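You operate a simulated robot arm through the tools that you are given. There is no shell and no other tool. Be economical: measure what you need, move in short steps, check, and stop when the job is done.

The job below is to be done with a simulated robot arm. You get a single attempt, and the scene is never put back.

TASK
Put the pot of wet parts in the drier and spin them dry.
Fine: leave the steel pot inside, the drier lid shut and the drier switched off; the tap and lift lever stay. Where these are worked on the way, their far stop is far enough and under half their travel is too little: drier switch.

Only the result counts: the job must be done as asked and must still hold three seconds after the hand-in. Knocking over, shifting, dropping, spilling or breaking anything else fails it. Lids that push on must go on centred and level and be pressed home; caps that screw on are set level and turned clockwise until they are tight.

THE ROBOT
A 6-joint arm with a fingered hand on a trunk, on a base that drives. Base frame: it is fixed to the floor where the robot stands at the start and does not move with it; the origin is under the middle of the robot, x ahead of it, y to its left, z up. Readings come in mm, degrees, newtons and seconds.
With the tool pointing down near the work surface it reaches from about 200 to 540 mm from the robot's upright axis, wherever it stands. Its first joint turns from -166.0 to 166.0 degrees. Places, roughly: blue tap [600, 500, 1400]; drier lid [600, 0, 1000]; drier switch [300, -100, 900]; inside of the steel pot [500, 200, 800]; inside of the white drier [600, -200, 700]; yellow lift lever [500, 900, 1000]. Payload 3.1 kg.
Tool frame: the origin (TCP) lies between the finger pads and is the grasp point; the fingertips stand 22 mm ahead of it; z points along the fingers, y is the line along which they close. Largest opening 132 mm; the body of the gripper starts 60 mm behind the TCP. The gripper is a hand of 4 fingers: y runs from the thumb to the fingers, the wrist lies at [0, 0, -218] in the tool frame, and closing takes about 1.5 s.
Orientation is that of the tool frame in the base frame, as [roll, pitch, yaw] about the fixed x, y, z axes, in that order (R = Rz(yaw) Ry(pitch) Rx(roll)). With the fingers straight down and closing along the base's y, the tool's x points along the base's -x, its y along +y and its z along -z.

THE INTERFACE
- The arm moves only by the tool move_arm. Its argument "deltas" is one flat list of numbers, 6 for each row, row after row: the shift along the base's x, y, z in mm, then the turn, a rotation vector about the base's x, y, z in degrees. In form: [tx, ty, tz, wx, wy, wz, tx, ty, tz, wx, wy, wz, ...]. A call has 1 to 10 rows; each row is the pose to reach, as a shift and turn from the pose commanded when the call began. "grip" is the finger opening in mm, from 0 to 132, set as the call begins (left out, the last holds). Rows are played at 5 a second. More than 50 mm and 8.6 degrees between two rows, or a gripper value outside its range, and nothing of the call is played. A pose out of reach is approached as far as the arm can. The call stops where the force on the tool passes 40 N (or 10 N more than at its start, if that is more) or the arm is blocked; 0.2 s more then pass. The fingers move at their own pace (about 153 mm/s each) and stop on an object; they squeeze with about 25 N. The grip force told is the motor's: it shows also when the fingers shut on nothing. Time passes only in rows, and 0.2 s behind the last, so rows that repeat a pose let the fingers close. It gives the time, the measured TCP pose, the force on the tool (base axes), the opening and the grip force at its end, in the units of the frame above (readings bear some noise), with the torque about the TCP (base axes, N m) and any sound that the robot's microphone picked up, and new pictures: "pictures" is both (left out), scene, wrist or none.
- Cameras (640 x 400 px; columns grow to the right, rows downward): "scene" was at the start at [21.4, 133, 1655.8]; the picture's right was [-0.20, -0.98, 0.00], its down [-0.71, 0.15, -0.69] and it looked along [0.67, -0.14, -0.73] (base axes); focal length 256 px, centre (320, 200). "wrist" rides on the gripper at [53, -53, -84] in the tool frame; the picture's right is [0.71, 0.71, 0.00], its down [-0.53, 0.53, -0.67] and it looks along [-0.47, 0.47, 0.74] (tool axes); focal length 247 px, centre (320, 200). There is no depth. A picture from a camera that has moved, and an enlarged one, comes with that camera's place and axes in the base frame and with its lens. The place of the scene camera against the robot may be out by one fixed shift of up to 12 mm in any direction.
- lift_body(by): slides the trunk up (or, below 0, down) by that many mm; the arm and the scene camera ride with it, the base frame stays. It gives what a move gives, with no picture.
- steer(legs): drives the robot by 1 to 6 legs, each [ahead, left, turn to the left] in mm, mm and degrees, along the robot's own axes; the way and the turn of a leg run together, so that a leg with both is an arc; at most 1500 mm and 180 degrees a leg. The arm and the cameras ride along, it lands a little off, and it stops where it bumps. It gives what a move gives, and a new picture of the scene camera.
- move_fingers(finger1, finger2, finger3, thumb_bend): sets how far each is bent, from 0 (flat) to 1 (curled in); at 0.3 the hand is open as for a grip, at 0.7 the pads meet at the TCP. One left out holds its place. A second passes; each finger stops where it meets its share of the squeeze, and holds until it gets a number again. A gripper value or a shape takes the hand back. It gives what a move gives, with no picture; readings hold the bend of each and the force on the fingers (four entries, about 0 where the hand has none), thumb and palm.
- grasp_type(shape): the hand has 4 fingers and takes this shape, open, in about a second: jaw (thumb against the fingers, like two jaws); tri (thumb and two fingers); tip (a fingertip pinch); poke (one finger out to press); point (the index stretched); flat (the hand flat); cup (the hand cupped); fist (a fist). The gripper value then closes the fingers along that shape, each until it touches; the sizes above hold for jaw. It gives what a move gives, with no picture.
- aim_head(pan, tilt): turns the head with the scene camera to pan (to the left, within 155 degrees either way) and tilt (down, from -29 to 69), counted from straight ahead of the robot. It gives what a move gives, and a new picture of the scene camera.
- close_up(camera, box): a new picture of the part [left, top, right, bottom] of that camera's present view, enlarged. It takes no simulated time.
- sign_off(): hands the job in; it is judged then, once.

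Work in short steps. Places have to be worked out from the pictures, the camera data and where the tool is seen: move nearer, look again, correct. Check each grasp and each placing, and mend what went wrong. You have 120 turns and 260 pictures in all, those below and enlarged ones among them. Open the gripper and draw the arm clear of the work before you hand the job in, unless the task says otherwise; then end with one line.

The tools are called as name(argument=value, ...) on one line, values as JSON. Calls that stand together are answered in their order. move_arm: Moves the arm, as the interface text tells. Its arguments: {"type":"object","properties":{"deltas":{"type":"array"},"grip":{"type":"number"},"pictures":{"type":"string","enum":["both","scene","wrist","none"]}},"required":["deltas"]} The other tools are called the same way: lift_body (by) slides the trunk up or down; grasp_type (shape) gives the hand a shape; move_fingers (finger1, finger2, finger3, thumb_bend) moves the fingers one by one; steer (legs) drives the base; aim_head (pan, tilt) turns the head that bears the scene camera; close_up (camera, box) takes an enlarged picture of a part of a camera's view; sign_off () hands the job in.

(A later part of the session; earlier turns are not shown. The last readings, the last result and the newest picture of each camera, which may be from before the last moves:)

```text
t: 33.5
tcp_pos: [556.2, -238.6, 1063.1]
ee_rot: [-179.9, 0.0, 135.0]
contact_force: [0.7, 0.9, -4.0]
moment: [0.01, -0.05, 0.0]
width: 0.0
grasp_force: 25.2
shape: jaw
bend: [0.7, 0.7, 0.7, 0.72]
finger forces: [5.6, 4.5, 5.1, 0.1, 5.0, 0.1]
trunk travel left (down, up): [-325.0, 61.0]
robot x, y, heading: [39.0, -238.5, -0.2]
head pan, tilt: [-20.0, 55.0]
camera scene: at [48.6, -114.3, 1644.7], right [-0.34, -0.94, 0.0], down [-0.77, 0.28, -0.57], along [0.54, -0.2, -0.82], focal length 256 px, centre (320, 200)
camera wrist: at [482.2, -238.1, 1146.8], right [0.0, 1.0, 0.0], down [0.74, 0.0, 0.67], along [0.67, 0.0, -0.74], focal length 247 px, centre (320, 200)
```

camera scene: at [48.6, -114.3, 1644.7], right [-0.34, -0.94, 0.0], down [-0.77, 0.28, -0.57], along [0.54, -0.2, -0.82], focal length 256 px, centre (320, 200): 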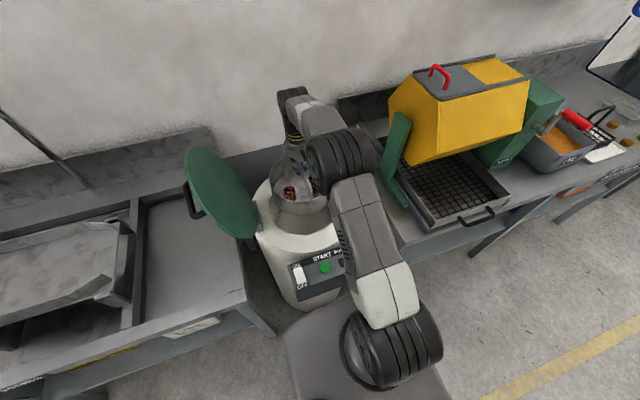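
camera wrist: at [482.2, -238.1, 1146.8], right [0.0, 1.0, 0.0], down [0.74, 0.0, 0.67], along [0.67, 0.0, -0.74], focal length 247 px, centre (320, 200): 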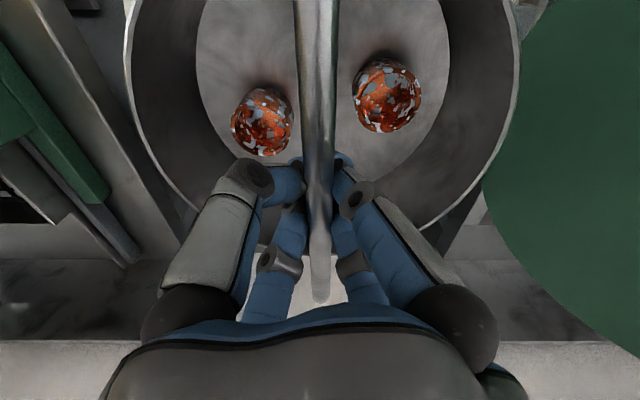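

I lower to z≈990, pot bottom just above the rim, and check centring.

move_arm(deltas=[0, 0, -35, 0, 0, 0, 0, 0, -70, 0, 0, 0])

close_up(camera="scene", box=[220, 140, 380, 300])

```text
t: 34.0
tcp_pos: [558.4, -238.8, 992.5]
ee_rot: [-179.9, 0.0, 135.0]
contact_force: [0.1, -0.6, -3.9]
moment: [-0.01, -0.01, -0.01]
width: 0.0
grasp_force: 24.7
shape: jaw
bend: [0.7, 0.7, 0.7, 0.72]
finger forces: [5.2, 4.9, 5.2, 0.0, 4.6, 0.1]
trunk travel left (down, up): [-325.0, 61.0]
robot x, y, heading: [33.6, -235.7, 0.1]
head pan, tilt: [-20.0, 55.0]
camera scene: at [49.3, -114.3, 1644.7], right [-0.34, -0.94, 0.0], down [-0.77, 0.28, -0.57], along [0.54, -0.2, -0.82], focal length 256 px, centre (320, 200)
camera wrist: at [483.4, -238.6, 1076.8], right [0.0, 1.0, 0.0], down [0.74, 0.0, 0.67], along [0.67, 0.0, -0.74], focal length 247 px, centre (320, 200)
```

scene: 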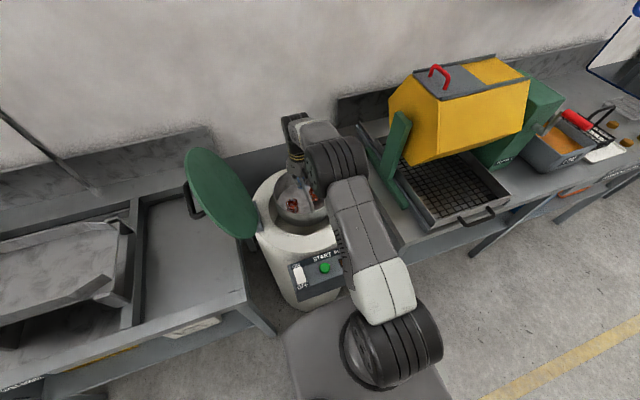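
wrist: 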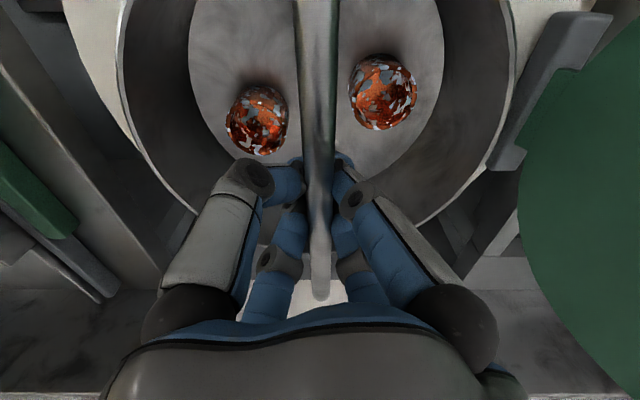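

```text
2.50 times, centred on (300, 220) of scene
camera zoom: at [49.3, -114.3, 1644.7], right [-0.34, -0.94, 0.0], down [-0.77, 0.28, -0.57], along [0.54, -0.2, -0.82], focal length 639 px, centre (370, 150)
```

zoom: 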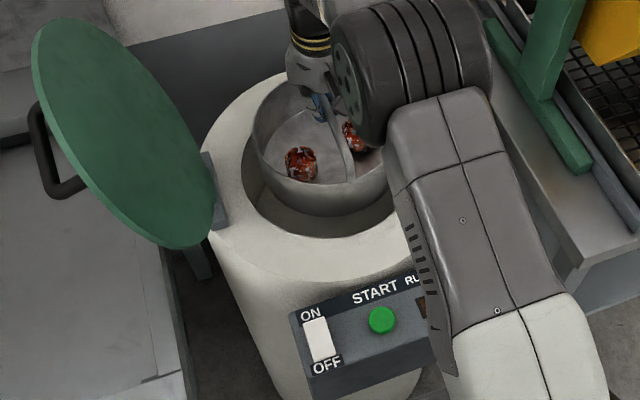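

The pot sits over the opening with even margins. I lower it in gently toward z≈880, checking.

move_arm(deltas=[0, 0, -25, 0, 0, 0, 0, 0, -50, 0, 0, 0, 0, 0, -75, 0, 0, 0, 0, 0, -100, 0, 0, 0])

close_up(camera="scene", box=[220, 140, 380, 300])

```text
t: 35.0
tcp_pos: [556.6, -237.8, 891.9]
ee_rot: [-179.9, 0.1, 135.0]
contact_force: [0.6, -1.3, -4.3]
moment: [-0.01, -0.02, 0.01]
width: 0.1
grasp_force: 25.3
shape: jaw
bend: [0.7, 0.7, 0.7, 0.72]
finger forces: [5.6, 4.7, 5.1, 0.0, 4.7, 0.1]
trunk travel left (down, up): [-325.0, 61.0]
robot x, y, heading: [38.1, -237.6, 0.1]
head pan, tilt: [-20.0, 55.0]
camera scene: at [49.4, -114.4, 1644.7], right [-0.34, -0.94, 0.0], down [-0.77, 0.28, -0.57], along [0.54, -0.2, -0.82], focal length 256 px, centre (320, 200)
camera wrist: at [482.5, -238.4, 976.2], right [0.0, 1.0, 0.0], down [0.74, 0.0, 0.67], along [0.67, 0.0, -0.74], focal length 247 px, centre (320, 200)
```

scene: 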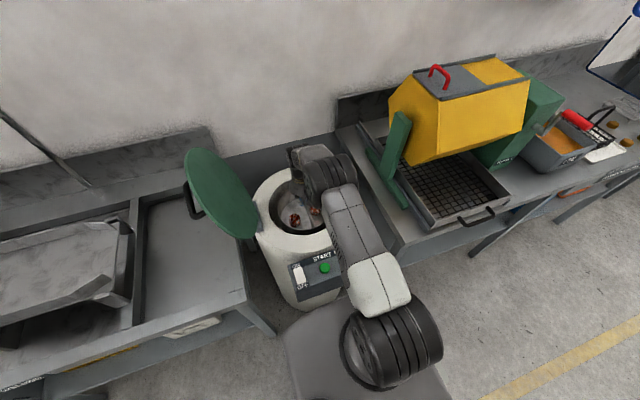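
wrist: 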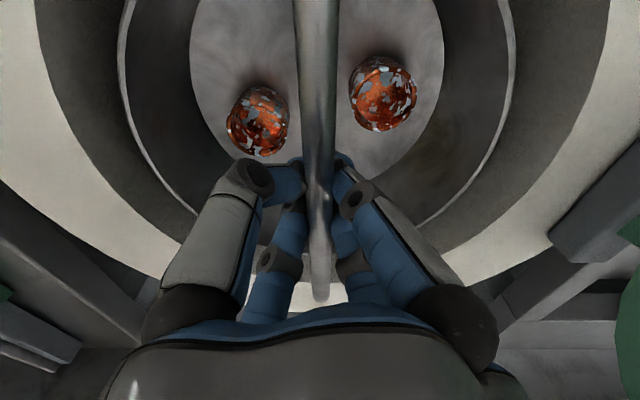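

```text
2.50 times, centred on (300, 220) of scene
camera zoom: at [49.4, -114.4, 1644.7], right [-0.34, -0.94, 0.0], down [-0.77, 0.28, -0.57], along [0.54, -0.2, -0.82], focal length 639 px, centre (370, 150)
```

zoom: 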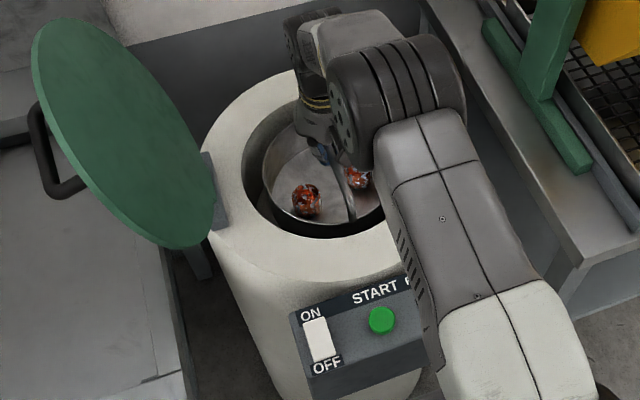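

The pot is centred inside the mouth. I keep lowering until the force shows it seated.

move_arm(deltas=[0, 0, -20, 0, 0, 0, 0, 0, -40, 0, 0, 0, 0, 0, -55, 0, 0, 0, 0, 0, -65, 0, 0, 0, 0, 0, -72, 0, 0, 0])

```text
t: 36.2
tcp_pos: [556.2, -238.4, 821.3]
ee_rot: [180.0, 0.1, 135.0]
contact_force: [1.0, -0.5, -0.4]
moment: [-0.03, -0.02, -0.01]
width: 0.0
grasp_force: 24.7
shape: jaw
bend: [0.7, 0.7, 0.7, 0.72]
finger forces: [0.1, 0.0, 0.0, 0.0, 0.1, 0.1]
trunk travel left (down, up): [-325.0, 61.0]
robot x, y, heading: [37.9, -238.3, 0.0]
head pan, tilt: [-20.0, 55.0]
camera scene: at [48.9, -114.3, 1644.7], right [-0.34, -0.94, 0.0], down [-0.77, 0.28, -0.57], along [0.54, -0.2, -0.82], focal length 256 px, centre (320, 200)
camera wrist: at [482.9, -238.7, 905.9], right [0.0, 1.0, 0.0], down [0.74, 0.0, 0.67], along [0.67, 0.0, -0.74], focal length 247 px, centre (320, 200)
```

scene: 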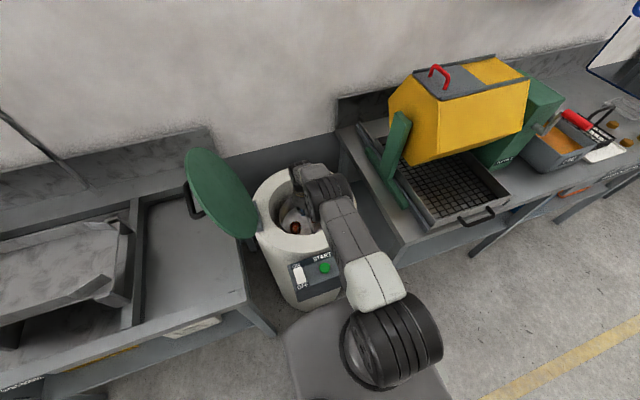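
wrist: 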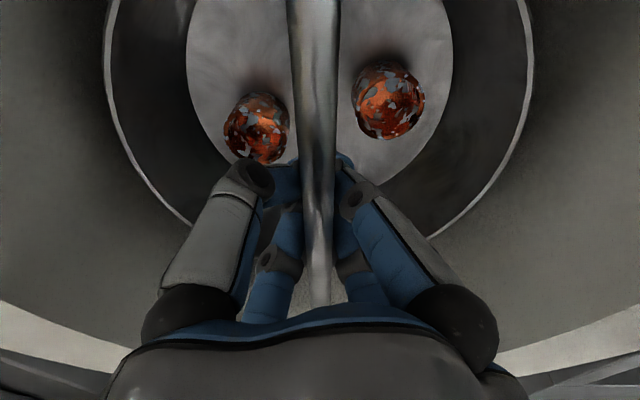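

Weight is off the fingers and the pot is seated in the drum. I open the hand and rise straight up.

move_arm(deltas=[0, 0, 0, 0, 0, 0, 0, 0, 0, 0, 0, 0, 0, 0, 0, 0, 0, 0, 0, 0, 0, 0, 0, 0, 0, 0, 0, 0, 0, 0], grip=132, pictures="none")

move_arm(deltas=[0, 0, 15, 0, 0, 0, 0, 0, 40, 0, 0, 0, 0, 0, 80, 0, 0, 0, 0, 0, 125, 0, 0, 0, 0, 0, 170, 0, 0, 0, 0, 0, 215, 0, 0, 0, 0, 0, 260, 0, 0, 0])

```text
t: 37.5
tcp_pos: [555.8, -238.2, 821.3]
ee_rot: [180.0, 0.1, 135.0]
contact_force: [-0.4, 0.4, -0.3]
moment: [-0.03, -0.02, 0.01]
width: 131.8
grasp_force: 0.1
shape: jaw
bend: [0.3, 0.3, 0.3, 0.3]
finger forces: [0.1, 0.0, 0.1, 0.1, 0.0, 0.1]
trunk travel left (down, up): [-325.0, 61.0]
robot x, y, heading: [36.6, -240.4, 0.1]
head pan, tilt: [-20.0, 55.0]
```

```text
t: 39.0
tcp_pos: [555.7, -239.0, 1082.0]
ee_rot: [-180.0, 0.2, 135.1]
contact_force: [0.0, 0.6, 0.6]
moment: [0.04, -0.01, -0.01]
width: 132.0
grasp_force: 0.1
shape: jaw
bend: [0.3, 0.3, 0.3, 0.3]
finger forces: [0.0, 0.1, 0.0, 0.1, 0.0, 0.0]
trunk travel left (down, up): [-325.0, 61.0]
robot x, y, heading: [34.8, -242.6, -0.0]
head pan, tilt: [-20.0, 55.0]
camera scene: at [47.8, -114.3, 1644.7], right [-0.34, -0.94, 0.0], down [-0.77, 0.28, -0.57], along [0.54, -0.2, -0.82], focal length 256 px, centre (320, 200)
camera wrist: at [481.9, -239.2, 1165.5], right [0.0, 1.0, 0.0], down [0.74, 0.0, 0.67], along [0.67, 0.0, -0.74], focal length 247 px, centre (320, 200)
```

scene: 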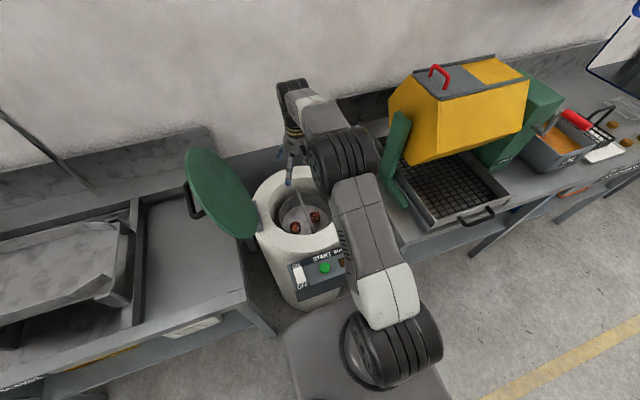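
wrist: 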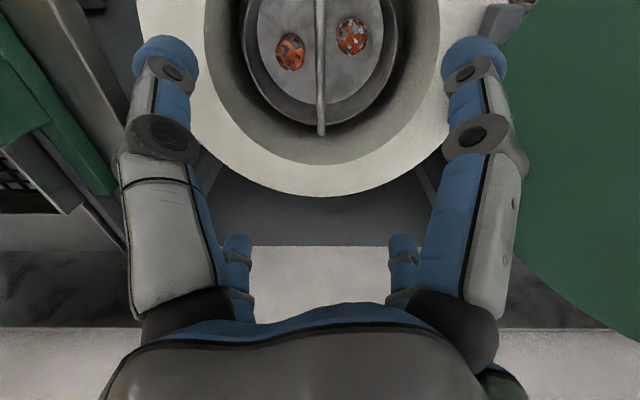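

The pot sits centred in the drum. The lid leans ~19° past vertical from a hinge at y≈−69, z≈864, with its top edge near (560, 38, 1165). I retract and raise the hand, then drive left so I can push the lid from its outer (left) side.

move_arm(deltas=[-45, 0, 15, 0, 0, 0, -90, 0, 30, 0, 0, 0, -135, 0, 45, 0, 0, 0, -180, 0, 60, 0, 0, 0, -225, 0, 75, 0, 0, 0, -240, 0, 110, 0, 0, 0], grip=0, pictures="none")

steer(legs=[[0, 180, 0]])

```text
t: 40.5
tcp_pos: [314.4, -238.1, 1191.6]
ee_rot: [179.9, 0.1, 135.0]
contact_force: [-0.6, 0.2, -0.3]
moment: [-0.03, -0.02, 0.02]
width: 0.0
grasp_force: 25.3
shape: jaw
bend: [0.7, 0.7, 0.7, 0.7]
finger forces: [0.1, 0.1, 0.0, 0.0, 0.1, 0.1]
trunk travel left (down, up): [-325.0, 61.0]
robot x, y, heading: [41.1, -239.6, -0.0]
head pan, tilt: [-20.0, 55.0]
```

```text
t: 42.0
tcp_pos: [315.4, -56.7, 1191.9]
ee_rot: [-179.8, 0.1, 135.0]
contact_force: [0.1, 0.3, -0.5]
moment: [-0.02, 0.04, -0.01]
width: 0.0
grasp_force: 25.0
shape: jaw
bend: [0.7, 0.7, 0.7, 0.7]
finger forces: [0.0, 0.1, 0.0, 0.0, 0.0, 0.1]
trunk travel left (down, up): [-325.0, 61.0]
robot x, y, heading: [39.8, -59.1, -0.1]
head pan, tilt: [-20.0, 55.0]
camera scene: at [48.0, 66.6, 1644.6], right [-0.34, -0.94, 0.0], down [-0.77, 0.28, -0.57], along [0.54, -0.2, -0.82], focal length 256 px, centre (320, 200)
```

scene: 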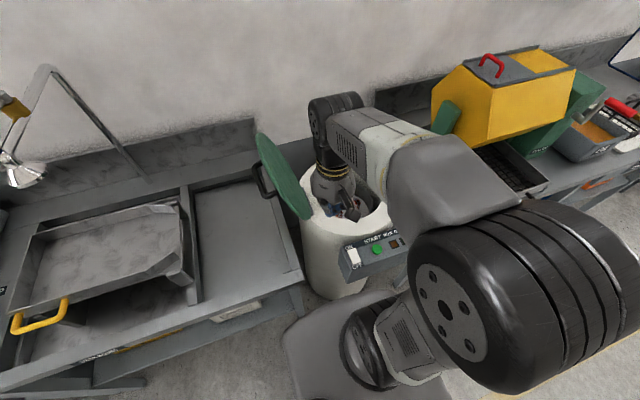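

I swing the closed hand left to y≈150 and then forward to x≈490, left of the lid, dropping to z≈1115.

move_arm(deltas=[0, 45, 0, 0, 0, 0, 0, 90, 0, 0, 0, 0, 0, 135, 0, 0, 0, 0, 0, 180, 0, 0, 0, 0, 20, 207, -10, 0, 0, 0, 60, 207, -25, 0, 0, 0, 100, 207, -40, 0, 0, 0, 140, 207, -55, 0, 0, 0, 175, 207, -75, 0, 0, 0])

aim_head(pan=-15, tilt=45)

```text
t: 44.0
tcp_pos: [490.6, 148.5, 1116.0]
ee_rot: [-180.0, 0.1, 135.1]
contact_force: [-0.8, 0.5, 0.1]
moment: [-0.01, 0.0, -0.01]
width: 0.0
grasp_force: 24.8
shape: jaw
bend: [0.7, 0.7, 0.7, 0.7]
finger forces: [0.0, 0.0, 0.1, 0.0, 0.0, 0.0]
trunk travel left (down, up): [-325.0, 61.0]
robot x, y, heading: [42.7, -59.9, 0.1]
head pan, tilt: [-20.0, 55.0]
camera scene: at [49.8, 65.7, 1644.7], right [-0.34, -0.94, 0.0], down [-0.77, 0.28, -0.57], along [0.54, -0.2, -0.82], focal length 256 px, centre (320, 200)
camera wrist: at [416.4, 147.8, 1200.0], right [0.0, 1.0, 0.0], down [0.74, 0.0, 0.67], along [0.67, 0.0, -0.74], focal length 247 px, centre (320, 200)
```

scene: 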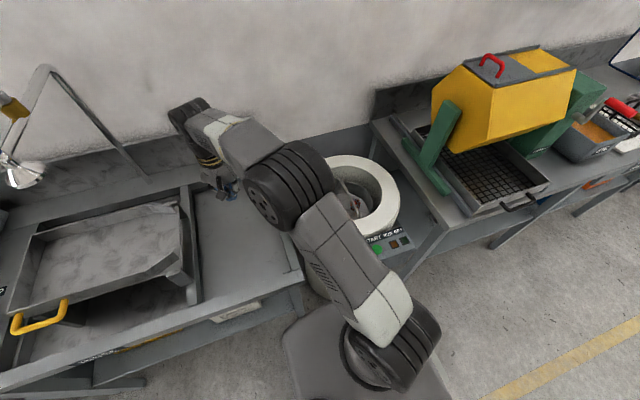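
wrist: 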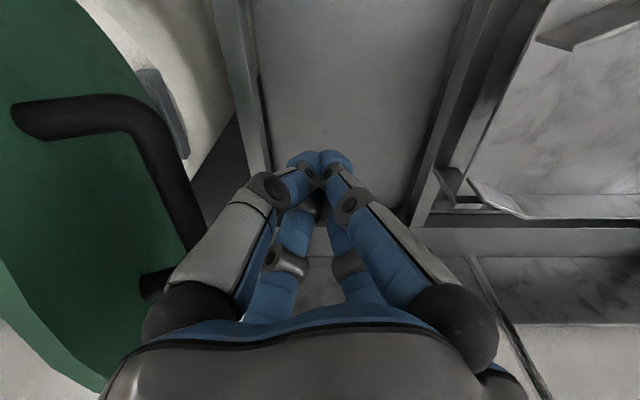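

```text
t: 44.7
tcp_pos: [489.4, 146.8, 1117.8]
ee_rot: [180.0, 0.1, 135.1]
contact_force: [0.2, 0.7, -0.1]
moment: [0.0, -0.03, -0.01]
width: 0.0
grasp_force: 25.2
shape: jaw
bend: [0.7, 0.7, 0.7, 0.7]
finger forces: [0.0, 0.0, 0.0, 0.0, 0.0, 0.0]
trunk travel left (down, up): [-325.0, 61.0]
robot x, y, heading: [35.3, -60.4, 0.2]
head pan, tilt: [-15.0, 45.0]
camera scene: at [58.6, 68.9, 1658.1], right [-0.26, -0.97, 0.0], down [-0.68, 0.18, -0.71], along [0.68, -0.18, -0.71], focal length 256 px, centre (320, 200)
```

scene: 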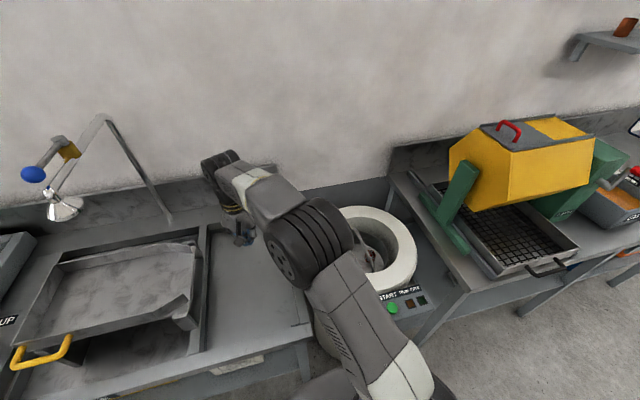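

The lid's bar handle is visible at left (z≈1070), and the hand is clear on its outer side. I raise slightly and push the lid's top edge to the right along its arc, up to vertical.

move_arm(deltas=[0, -40, 34, 0, 0, 0, 0, -75, 34, 0, 0, 0, 0, -109, 34, 0, 0, 0, 0, -130, 40, 0, 0, 0, 0, -151, 45, 0, 0, 0, 0, -175, 48, 0, 0, 0, 0, -200, 49, 0, 0, 0])

```text
refused: row 1 steps farther than a row can; nothing moved
```

The first step was slightly too long; I split it.

move_arm(deltas=[0, -30, 30, 0, 0, 0, 0, -70, 34, 0, 0, 0, 0, -109, 34, 0, 0, 0, 0, -130, 40, 0, 0, 0, 0, -151, 45, 0, 0, 0, 0, -175, 48, 0, 0, 0, 0, -200, 49, 0, 0, 0])

```text
t: 46.3
tcp_pos: [490.4, -52.4, 1164.2]
ee_rot: [-179.9, 0.1, 135.1]
contact_force: [-0.1, -0.2, -0.3]
moment: [-0.01, -0.02, 0.0]
width: 0.0
grasp_force: 25.1
shape: jaw
bend: [0.7, 0.7, 0.7, 0.7]
finger forces: [0.0, 0.0, 0.4, 0.0, 0.1, 0.0]
trunk travel left (down, up): [-325.0, 61.0]
robot x, y, heading: [36.6, -58.6, 0.0]
head pan, tilt: [-15.0, 45.0]
camera scene: at [58.9, 68.3, 1658.2], right [-0.26, -0.97, 0.0], down [-0.68, 0.18, -0.71], along [0.68, -0.18, -0.71], focal length 256 px, centre (320, 200)
camera wrist: at [415.4, -52.6, 1248.5], right [0.0, 1.0, 0.0], down [0.74, 0.0, 0.67], along [0.67, 0.0, -0.74], focal length 247 px, centre (320, 200)
```

scene: 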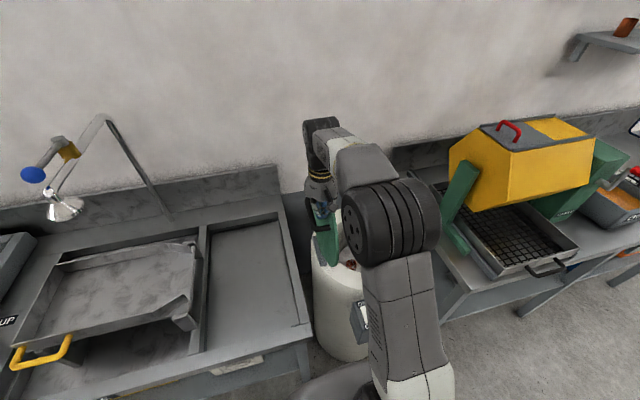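
wrist: 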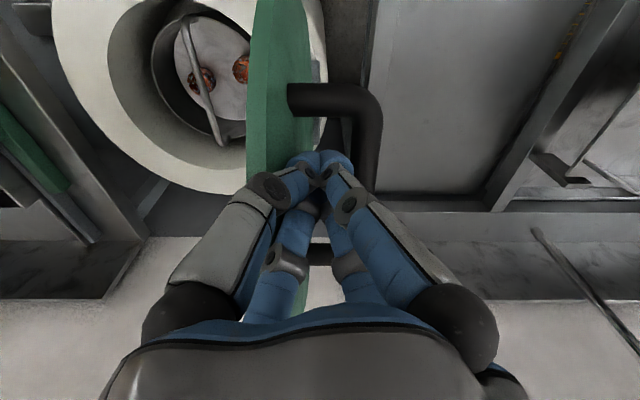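

The lid is near vertical and follows the hand. I keep pushing it along its arc toward ~40° past vertical.

move_arm(deltas=[0, -25, 0, 0, 0, 0, 0, -49, 0, 0, 0, 0, 0, -74, -4, 0, 0, 0, 0, -98, -10, 0, 0, 0, 0, -121, -18, 0, 0, 0, 0, -143, -28, 0, 0, 0, 0, -165, -40, 0, 0, 0, 0, -184, -54, 0, 0, 0])

```text
t: 48.1
tcp_pos: [490.3, -236.6, 1112.4]
ee_rot: [-180.0, 0.2, 135.2]
contact_force: [1.0, 0.1, -0.7]
moment: [0.0, 0.0, 0.01]
width: 0.0
grasp_force: 25.2
shape: jaw
bend: [0.7, 0.7, 0.7, 0.7]
finger forces: [0.0, 0.1, 0.0, 0.0, 0.0, 0.1]
trunk travel left (down, up): [-325.0, 61.0]
robot x, y, heading: [37.2, -56.1, -0.0]
head pan, tilt: [-15.0, 45.0]
camera scene: at [59.2, 68.1, 1658.2], right [-0.26, -0.97, 0.0], down [-0.68, 0.18, -0.71], along [0.68, -0.18, -0.71], focal length 256 px, centre (320, 200)
camera wrist: at [415.9, -237.1, 1195.6], right [0.0, 1.0, 0.0], down [0.74, 0.0, 0.67], along [0.67, 0.0, -0.74], focal length 247 px, centre (320, 200)
```

scene: 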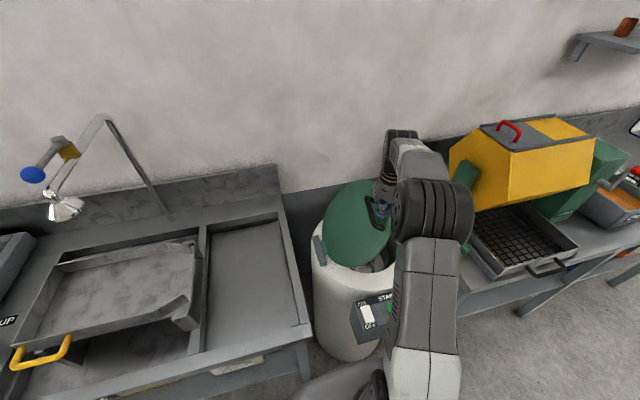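
wrist: 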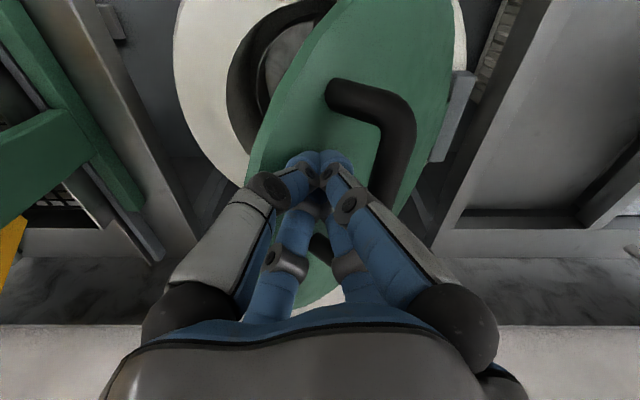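

The lid has enough friction to stay with the hand. I continue along the arc, easing toward the front to stay off the handle.

move_arm(deltas=[-5, -18, -18, 0, 0, 0, -10, -33, -38, 0, 0, 0, -15, -46, -58, 0, 0, 0, -20, -57, -79, 0, 0, 0, -26, -65, -101, 0, 0, 0, -32, -71, -123, 0, 0, 0, -38, -76, -145, 0, 0, 0, -45, -80, -167, 0, 0, 0])

```text
t: 49.5
tcp_pos: [459.5, -314.5, 996.4]
ee_rot: [-179.9, 1.3, 134.7]
contact_force: [-1.8, -17.6, 8.6]
moment: [0.22, -0.11, -0.16]
width: 0.0
grasp_force: 25.2
shape: jaw
bend: [0.7, 0.7, 0.7, 0.7]
finger forces: [0.1, 17.3, 0.1, 0.0, 0.0, 0.0]
trunk travel left (down, up): [-325.0, 61.0]
robot x, y, heading: [34.7, -57.5, -0.3]
head pan, tilt: [-15.0, 45.0]
stopped in row 7: the force on the tool passed its limit at 42 N (the readings are from after the stop); the commanded pose is now the measured one
camera scene: at [57.6, 68.0, 1658.1], right [-0.26, -0.97, 0.0], down [-0.68, 0.18, -0.71], along [0.68, -0.18, -0.71], focal length 256 px, centre (320, 200)
camera wrist: at [383.3, -313.4, 1078.4], right [0.0, 1.0, -0.02], down [0.73, 0.01, 0.68], along [0.68, -0.02, -0.73], focal length 247 px, centre (320, 200)
```

scene: 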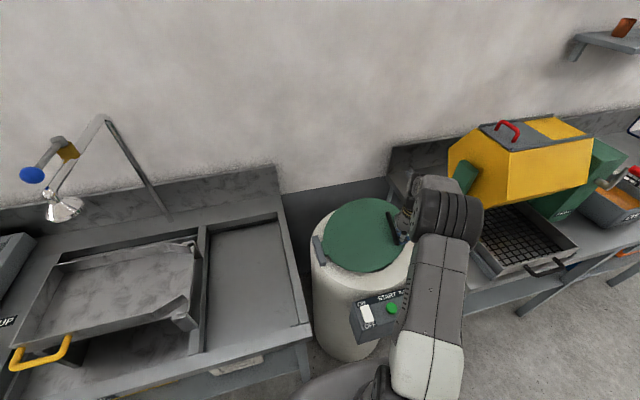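
wrist: 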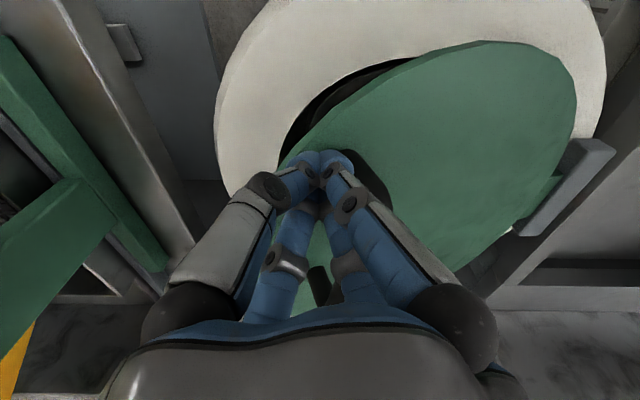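

The handle wedged against the fingers at ~65–70°. I back out upward and will press instead at the lid's middle, clear of the handle.

move_arm(deltas=[-10, -12, 15, 0, -1.2, 0, -15, -15, 55, 0, -1.2, 0, 0, 0, 95, 0, -1.2, 0, 20, 35, 110, 0, -1.2, 0, 40, 75, 110, 0, -1.2, 0, 60, 116, 110, 0, -1.2, 0])

```text
t: 50.9
tcp_pos: [521.1, -193.6, 1102.2]
ee_rot: [179.3, 1.7, 134.8]
contact_force: [0.3, 0.4, -0.1]
moment: [-0.02, -0.02, -0.01]
width: 0.0
grasp_force: 24.9
shape: jaw
bend: [0.7, 0.7, 0.7, 0.7]
finger forces: [0.0, 0.0, 0.0, 0.1, 0.1, 0.0]
trunk travel left (down, up): [-325.0, 61.0]
robot x, y, heading: [36.8, -62.5, -0.1]
head pan, tilt: [-15.0, 45.0]
camera scene: at [60.0, 69.6, 1658.0], right [-0.26, -0.97, 0.0], down [-0.68, 0.18, -0.71], along [0.68, -0.18, -0.71], focal length 256 px, centre (320, 200)
camera wrist: at [444.1, -193.0, 1184.3], right [0.0, 1.0, -0.01], down [0.72, 0.01, 0.69], along [0.69, -0.01, -0.72], focal length 247 px, centre (320, 200)
```

scene: 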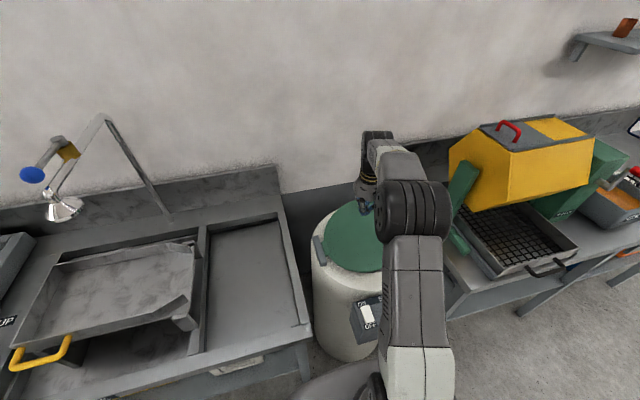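
wrist: 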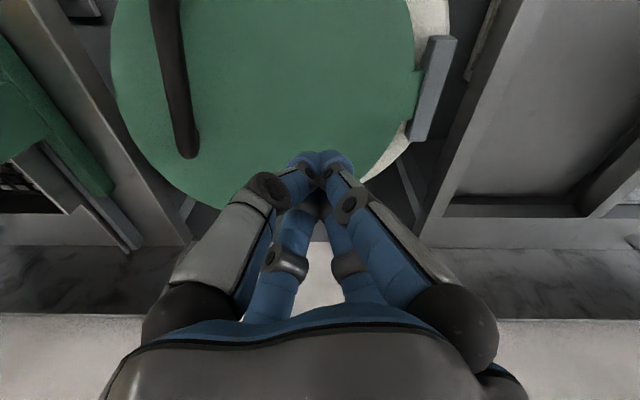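

The lid is now nearly down. I level the hand and press down on the lid's middle until it stops.

move_arm(deltas=[0, -5, -45, 1.2, 1.5, 0, 0, -10, -90, 1.2, 1.5, 0, 0, -15, -130, 1.2, 1.5, 0, 0, -15, -155, 1.2, 1.5, 0, 0, -15, -175, 1.2, 1.5, 0, 0, -15, -190, 1.2, 1.5, 0, 0, -15, -205, 1.2, 1.5, 0])

```text
t: 52.5
tcp_pos: [520.0, -211.7, 906.0]
ee_rot: [179.3, 0.1, 134.8]
contact_force: [-5.7, 0.4, 14.9]
moment: [0.09, 0.23, 0.0]
width: 0.0
grasp_force: 25.3
shape: jaw
bend: [0.7, 0.7, 0.7, 0.7]
finger forces: [0.1, 0.1, 0.0, 0.0, 0.0, 0.0]
trunk travel left (down, up): [-325.0, 61.0]
robot x, y, heading: [37.3, -57.9, -0.1]
head pan, tilt: [-15.0, 45.0]
stopped in row 7: the force on the tool passed its limit at 46 N (the readings are from after the stop); the commanded pose is now the measured one
camera scene: at [57.9, 68.7, 1658.2], right [-0.26, -0.97, 0.0], down [-0.68, 0.18, -0.71], along [0.68, -0.18, -0.71], focal length 256 px, centre (320, 200)
camera wrist: at [445.3, -212.3, 989.6], right [0.0, 1.0, 0.01], down [0.74, -0.01, 0.68], along [0.68, 0.0, -0.74], focal length 247 px, centre (320, 200)
```

scene: 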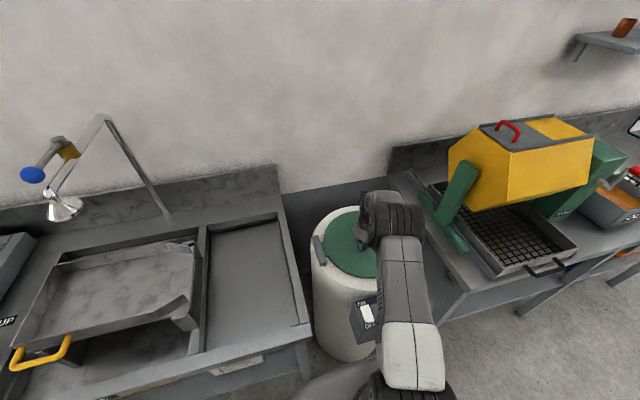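
wrist: 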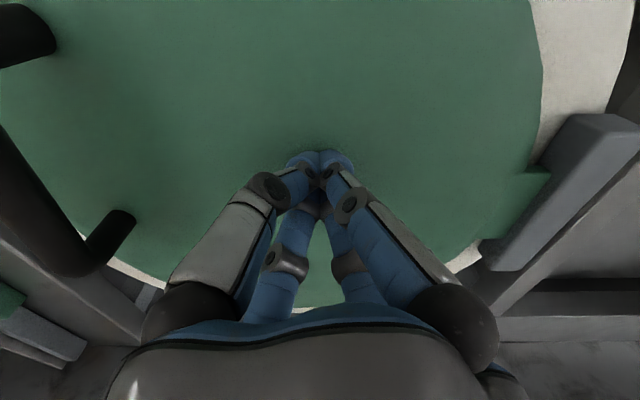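

The lid went down and stopped firmly at z≈884 with 46 N. I rise and retract to look at the closed lid and the control panel.

move_arm(deltas=[0, 0, 45, 0, 0, 0, 0, 0, 90, 0, 0, 0, -30, 0, 125, 0, 0, 0, -75, 0, 145, 0, 0, 0, -120, 0, 165, 0, 0, 0, -165, 0, 185, 0, 0, 0, -205, 0, 205, 0, 0, 0])

close_up(camera="wrist", box=[160, 0, 480, 200])

```text
t: 54.1
tcp_pos: [315.0, -209.7, 1109.6]
ee_rot: [179.3, 0.1, 134.9]
contact_force: [0.5, 0.8, -0.9]
moment: [0.0, -0.01, -0.01]
width: 0.0
grasp_force: 24.9
shape: jaw
bend: [0.7, 0.7, 0.7, 0.7]
finger forces: [0.0, 0.0, 0.0, 0.0, 0.0, 0.0]
trunk travel left (down, up): [-325.0, 61.0]
robot x, y, heading: [38.0, -59.9, -0.1]
head pan, tilt: [-15.0, 45.0]
camera scene: at [57.5, 68.9, 1658.1], right [-0.26, -0.97, 0.0], down [-0.68, 0.18, -0.71], along [0.68, -0.18, -0.71], focal length 256 px, centre (320, 200)
camera wrist: at [239.5, -211.5, 1192.7], right [0.0, 1.0, 0.01], down [0.74, -0.01, 0.67], along [0.67, 0.0, -0.74], focal length 247 px, centre (320, 200)
```

scene: 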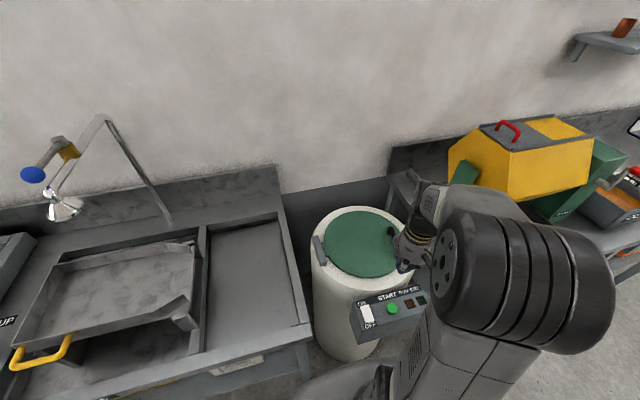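
wrist: 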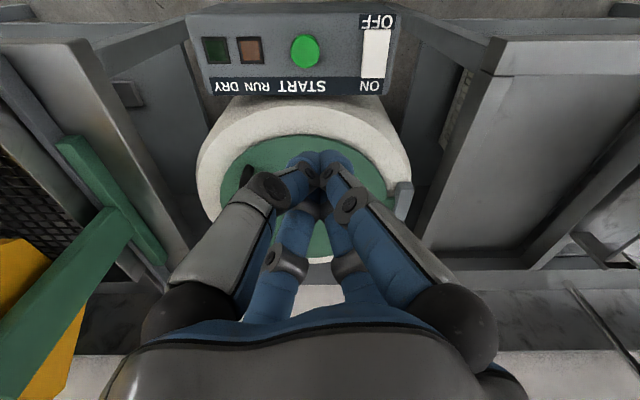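

```text
2.00 times, centred on (320, 100) of wrist
camera zoom: at [239.5, -211.5, 1192.7], right [0.0, 1.0, 0.01], down [0.74, -0.01, 0.67], along [0.67, 0.0, -0.74], focal length 494 px, centre (320, 400)
```

zoom: 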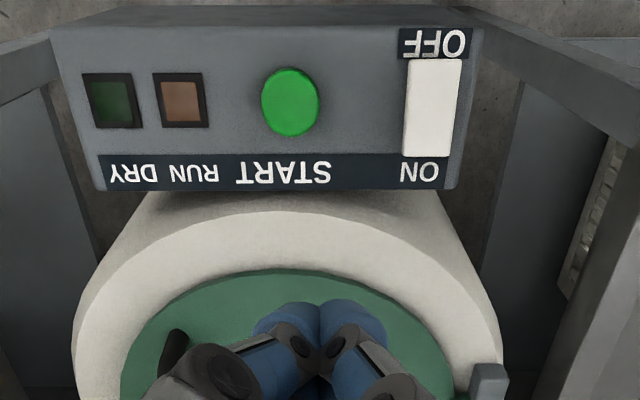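

The wrist view shows the lid shut and the panel clearly: START ≈(301, −228), switch ≈(302, −150). I set the poke shape and move lower for a second wrist view, to get panel height and tilt and see the poking finger.

grasp_type(shape="poke")

move_arm(deltas=[-15, 5, -45, 0, 0, 0, -30, 10, -85, 0, 0, 0])

close_up(camera="wrist", box=[120, 0, 520, 250])

```text
t: 55.0
tcp_pos: [318.3, -210.7, 1108.7]
ee_rot: [179.2, 0.0, 134.9]
contact_force: [-0.5, 0.0, -0.1]
moment: [-0.01, 0.01, -0.01]
width: 0.0
grasp_force: 0.0
shape: poke
bend: [1.0, 1.0, 1.0, 0.91]
finger forces: [0.1, 0.0, 0.0, 0.0, 0.0, 0.0]
trunk travel left (down, up): [-325.0, 61.0]
robot x, y, heading: [35.8, -60.4, -0.0]
head pan, tilt: [-15.0, 45.0]
```

```text
t: 55.6
tcp_pos: [285.1, -200.9, 1022.9]
ee_rot: [179.3, 0.0, 134.8]
contact_force: [-0.7, 0.0, 1.0]
moment: [-0.02, -0.01, 0.06]
width: 0.0
grasp_force: 0.0
shape: poke
bend: [1.0, 1.0, 1.0, 0.91]
finger forces: [0.0, 0.0, 0.0, 0.0, 0.0, 0.0]
trunk travel left (down, up): [-325.0, 61.0]
robot x, y, heading: [36.1, -61.6, 0.1]
head pan, tilt: [-15.0, 45.0]
camera scene: at [59.7, 67.9, 1658.1], right [-0.26, -0.97, 0.0], down [-0.68, 0.18, -0.71], along [0.68, -0.18, -0.71], focal length 256 px, centre (320, 200)
camera wrist: at [210.7, -202.2, 1106.6], right [0.0, 1.0, 0.01], down [0.74, -0.01, 0.67], along [0.67, 0.0, -0.74], focal length 247 px, centre (320, 200)
```

scene: 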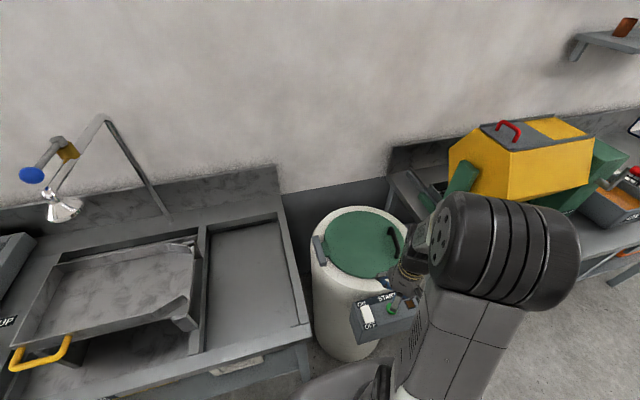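
wrist: 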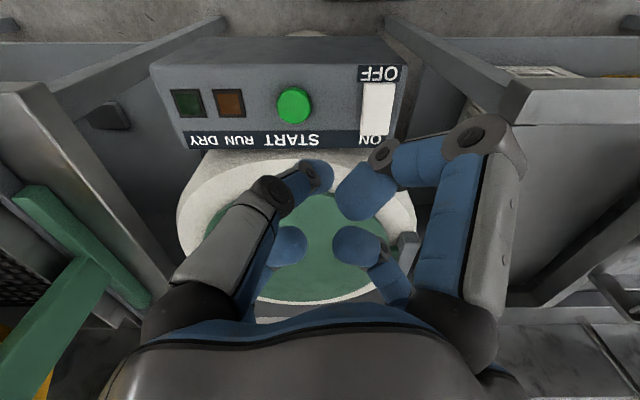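

```text
1.60 times, centred on (320, 125) of wrist
camera zoom: at [210.7, -202.2, 1106.6], right [0.0, 1.0, 0.01], down [0.74, -0.01, 0.67], along [0.67, 0.0, -0.74], focal length 395 px, centre (320, 320)
```

zoom: 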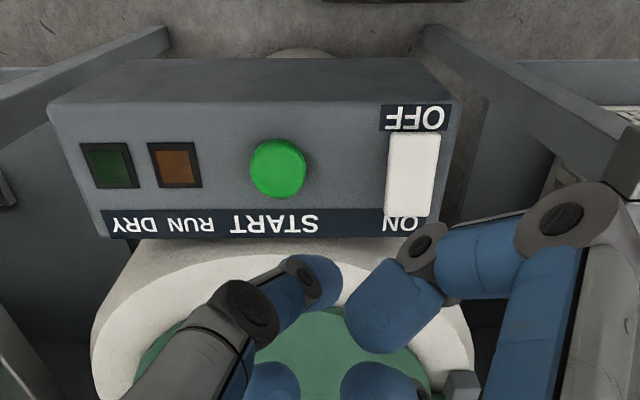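

Wrist stereo puts START at ≈(303, −228, 867) and the switch from OFF end (283, 864) to ON end (328, 879) at y≈−148. The poke shape looks fully curled because grip is 0; I open it and look.

move_arm(deltas=[0, 0, 0, 0, 0, 0, 0, 0, 20, 0, 0, 0, 0, 0, 40, 0, 0, 0, 0, 0, 40, 0, 0, 0], grip=132, pictures="wrist")

```text
t: 56.6
tcp_pos: [285.7, -201.6, 1065.3]
ee_rot: [179.4, 0.0, 134.8]
contact_force: [0.0, 0.5, -0.3]
moment: [0.01, -0.02, 0.01]
width: 0.1
grasp_force: 0.0
shape: poke
bend: [1.0, 1.0, 1.0, 0.91]
finger forces: [0.1, 0.1, 0.0, 0.0, 0.0, 0.0]
trunk travel left (down, up): [-325.0, 61.0]
robot x, y, heading: [36.4, -58.9, -0.2]
head pan, tilt: [-15.0, 45.0]
camera wrist: at [210.5, -202.1, 1147.8], right [0.0, 1.0, 0.01], down [0.74, -0.01, 0.67], along [0.67, 0.0, -0.74], focal length 247 px, centre (320, 200)
```

wrist: 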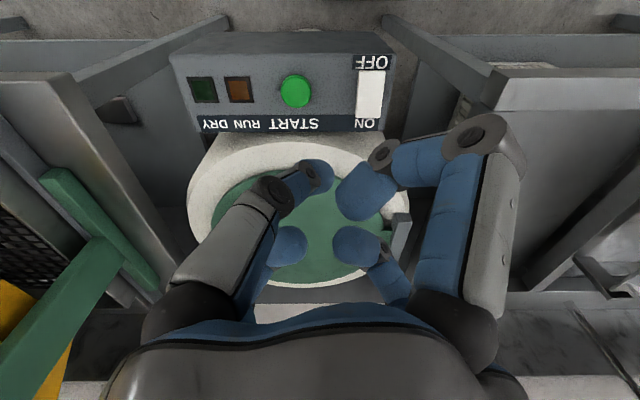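

Poke stays curled in this state, so I set fingers individually: fingers 1–3 curled, thumb at 0.7 so its tip lies at the TCP.

move_fingers(finger1=1.0, finger2=1.0, finger3=1.0, thumb_bend=0.6)

close_up(camera="wrist", box=[0, 0, 640, 400])

```text
t: 57.6
tcp_pos: [286.4, -201.8, 1064.5]
ee_rot: [179.3, 0.0, 134.8]
contact_force: [0.2, 0.8, -0.4]
moment: [-0.03, -0.02, -0.02]
width: 19.9
grasp_force: 0.1
shape: fingers
bend: [0.98, 0.98, 0.98, 0.6]
finger forces: [0.0, 0.0, 0.1, 0.0, 0.1, 0.0]
trunk travel left (down, up): [-325.0, 61.0]
robot x, y, heading: [38.5, -59.5, -0.2]
head pan, tilt: [-15.0, 45.0]
```

```text
1.00 times, centred on (320, 200) of wrist (not enlarged: the box is as wide or as high as the picture)
camera zoom: at [210.4, -202.0, 1147.7], right [0.0, 1.0, 0.01], down [0.74, -0.01, 0.67], along [0.67, 0.0, -0.74], focal length 247 px, centre (320, 200)
```

zoom: 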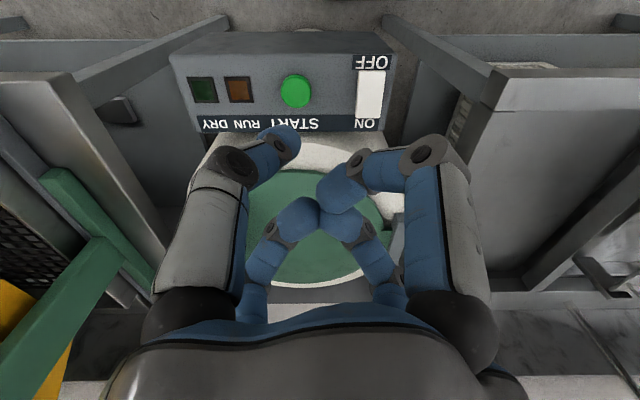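

Thumb tip now sits ~(−16, −16, −24) from the TCP and is the lowest part. I bring it above the ON end of the switch (tip xy ≈ (319, −148)), still ~50 mm above.

move_arm(deltas=[20, 30, -20, 0, 0, 0, 40, 60, -40, 0, 0, 0, 49, 70, -75, 0, 0, 0, 49, 70, -104, 0, 0, 0])

close_up(camera="wrist", box=[160, 40, 400, 190])

```text
t: 58.6
tcp_pos: [334.9, -130.7, 959.7]
ee_rot: [179.2, -0.1, 134.8]
contact_force: [0.3, -0.2, 0.4]
moment: [0.01, -0.01, 0.02]
width: 20.0
grasp_force: 0.1
shape: fingers
bend: [0.98, 0.98, 0.98, 0.6]
finger forces: [0.1, 0.0, 0.0, 0.0, 0.1, 0.1]
trunk travel left (down, up): [-325.0, 61.0]
robot x, y, heading: [38.9, -56.7, -0.0]
head pan, tilt: [-15.0, 45.0]
camera scene: at [59.9, 68.1, 1658.1], right [-0.26, -0.97, 0.0], down [-0.68, 0.18, -0.71], along [0.68, -0.18, -0.71], focal length 256 px, centre (320, 200)
camera wrist: at [259.9, -132.0, 1043.9], right [0.0, 1.0, 0.01], down [0.74, -0.01, 0.67], along [0.67, 0.0, -0.74], focal length 247 px, centre (320, 200)
```

scene: 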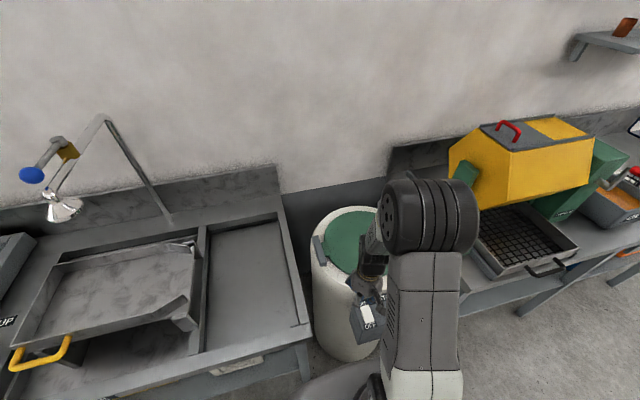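
wrist: 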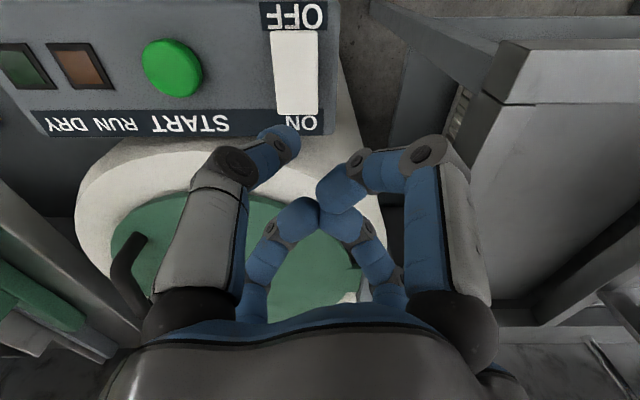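

```text
2.67 times, centred on (280, 115) of wrist
camera zoom: at [259.9, -132.0, 1043.9], right [0.0, 1.0, 0.01], down [0.74, -0.01, 0.67], along [0.67, 0.0, -0.74], focal length 659 px, centre (427, 427)
```

zoom: 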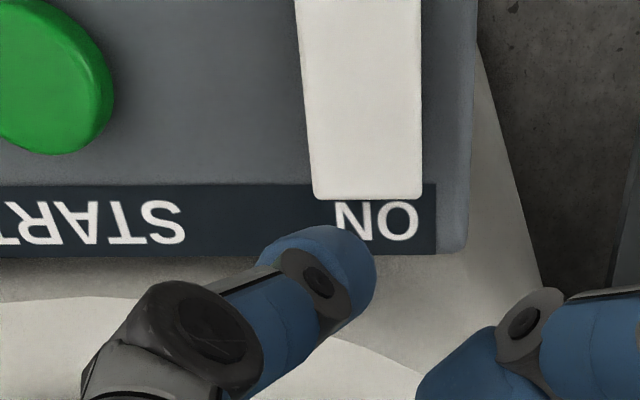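

Geometry agrees: the rocker's ON end is at ≈(329, −148, 876). I lower the thumb tip onto it in small steps.

move_arm(deltas=[2, 0, -20, 0, 0, 0, 2, 0, -36, 0, 0, 0, 2, 0, -42, 0, 0, 0, 2, 0, -46, 0, 0, 0, 2, 0, -50, 0, 0, 0], pictures="wrist")

```text
t: 59.8
tcp_pos: [337.0, -131.2, 910.9]
ee_rot: [179.3, -0.1, 134.8]
contact_force: [0.1, -0.3, 0.3]
moment: [-0.04, -0.01, 0.0]
width: 20.2
grasp_force: 0.0
shape: fingers
bend: [0.98, 0.98, 0.98, 0.6]
finger forces: [0.0, 0.0, 0.1, 0.0, 0.1, 0.0]
trunk travel left (down, up): [-325.0, 61.0]
robot x, y, heading: [35.4, -59.3, 0.1]
head pan, tilt: [-15.0, 45.0]
camera wrist: at [262.0, -132.6, 994.4], right [0.0, 1.0, 0.01], down [0.74, -0.01, 0.67], along [0.67, 0.0, -0.74], focal length 247 px, centre (320, 200)
```

wrist: 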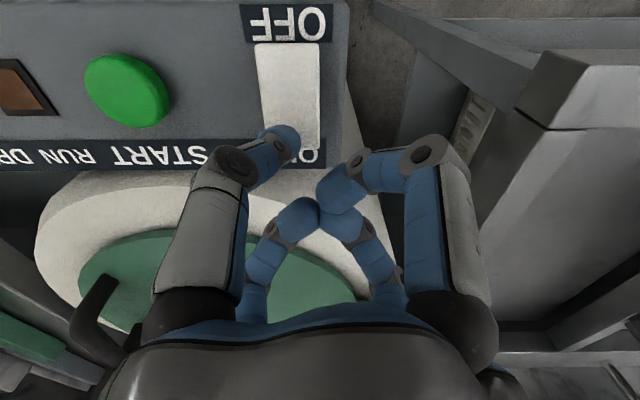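

Tip is right over the ON end, not yet touching. I continue down in 3–4 mm steps.

move_arm(deltas=[-3, 0, -3, 0, 0, 0, -3, 0, -6, 0, 0, 0, -3, 0, -9, 0, 0, 0, -3, 0, -12, 0, 0, 0], pictures="wrist")

```text
t: 60.8
tcp_pos: [333.3, -132.9, 901.5]
ee_rot: [179.1, 0.4, 134.9]
contact_force: [-4.8, -4.3, 32.1]
moment: [-0.49, 0.74, -0.02]
width: 17.6
grasp_force: 15.3
shape: fingers
bend: [0.98, 0.98, 0.98, 0.59]
finger forces: [0.0, 0.0, 0.0, 0.1, 30.9, 0.1]
trunk travel left (down, up): [-325.0, 61.0]
robot x, y, heading: [39.1, -62.6, -0.2]
head pan, tilt: [-15.0, 45.0]
stopped in row 4: the force on the tool passed its limit at 46 N (the readings are from after the stop); the commanded pose is now the measured one
camera wrist: at [258.8, -133.5, 985.0], right [0.0, 1.0, 0.01], down [0.73, -0.01, 0.68], along [0.68, 0.0, -0.73], focal length 247 px, centre (320, 200)
```

wrist: 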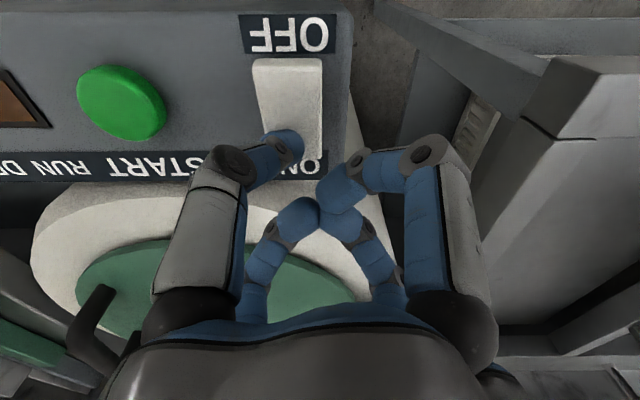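

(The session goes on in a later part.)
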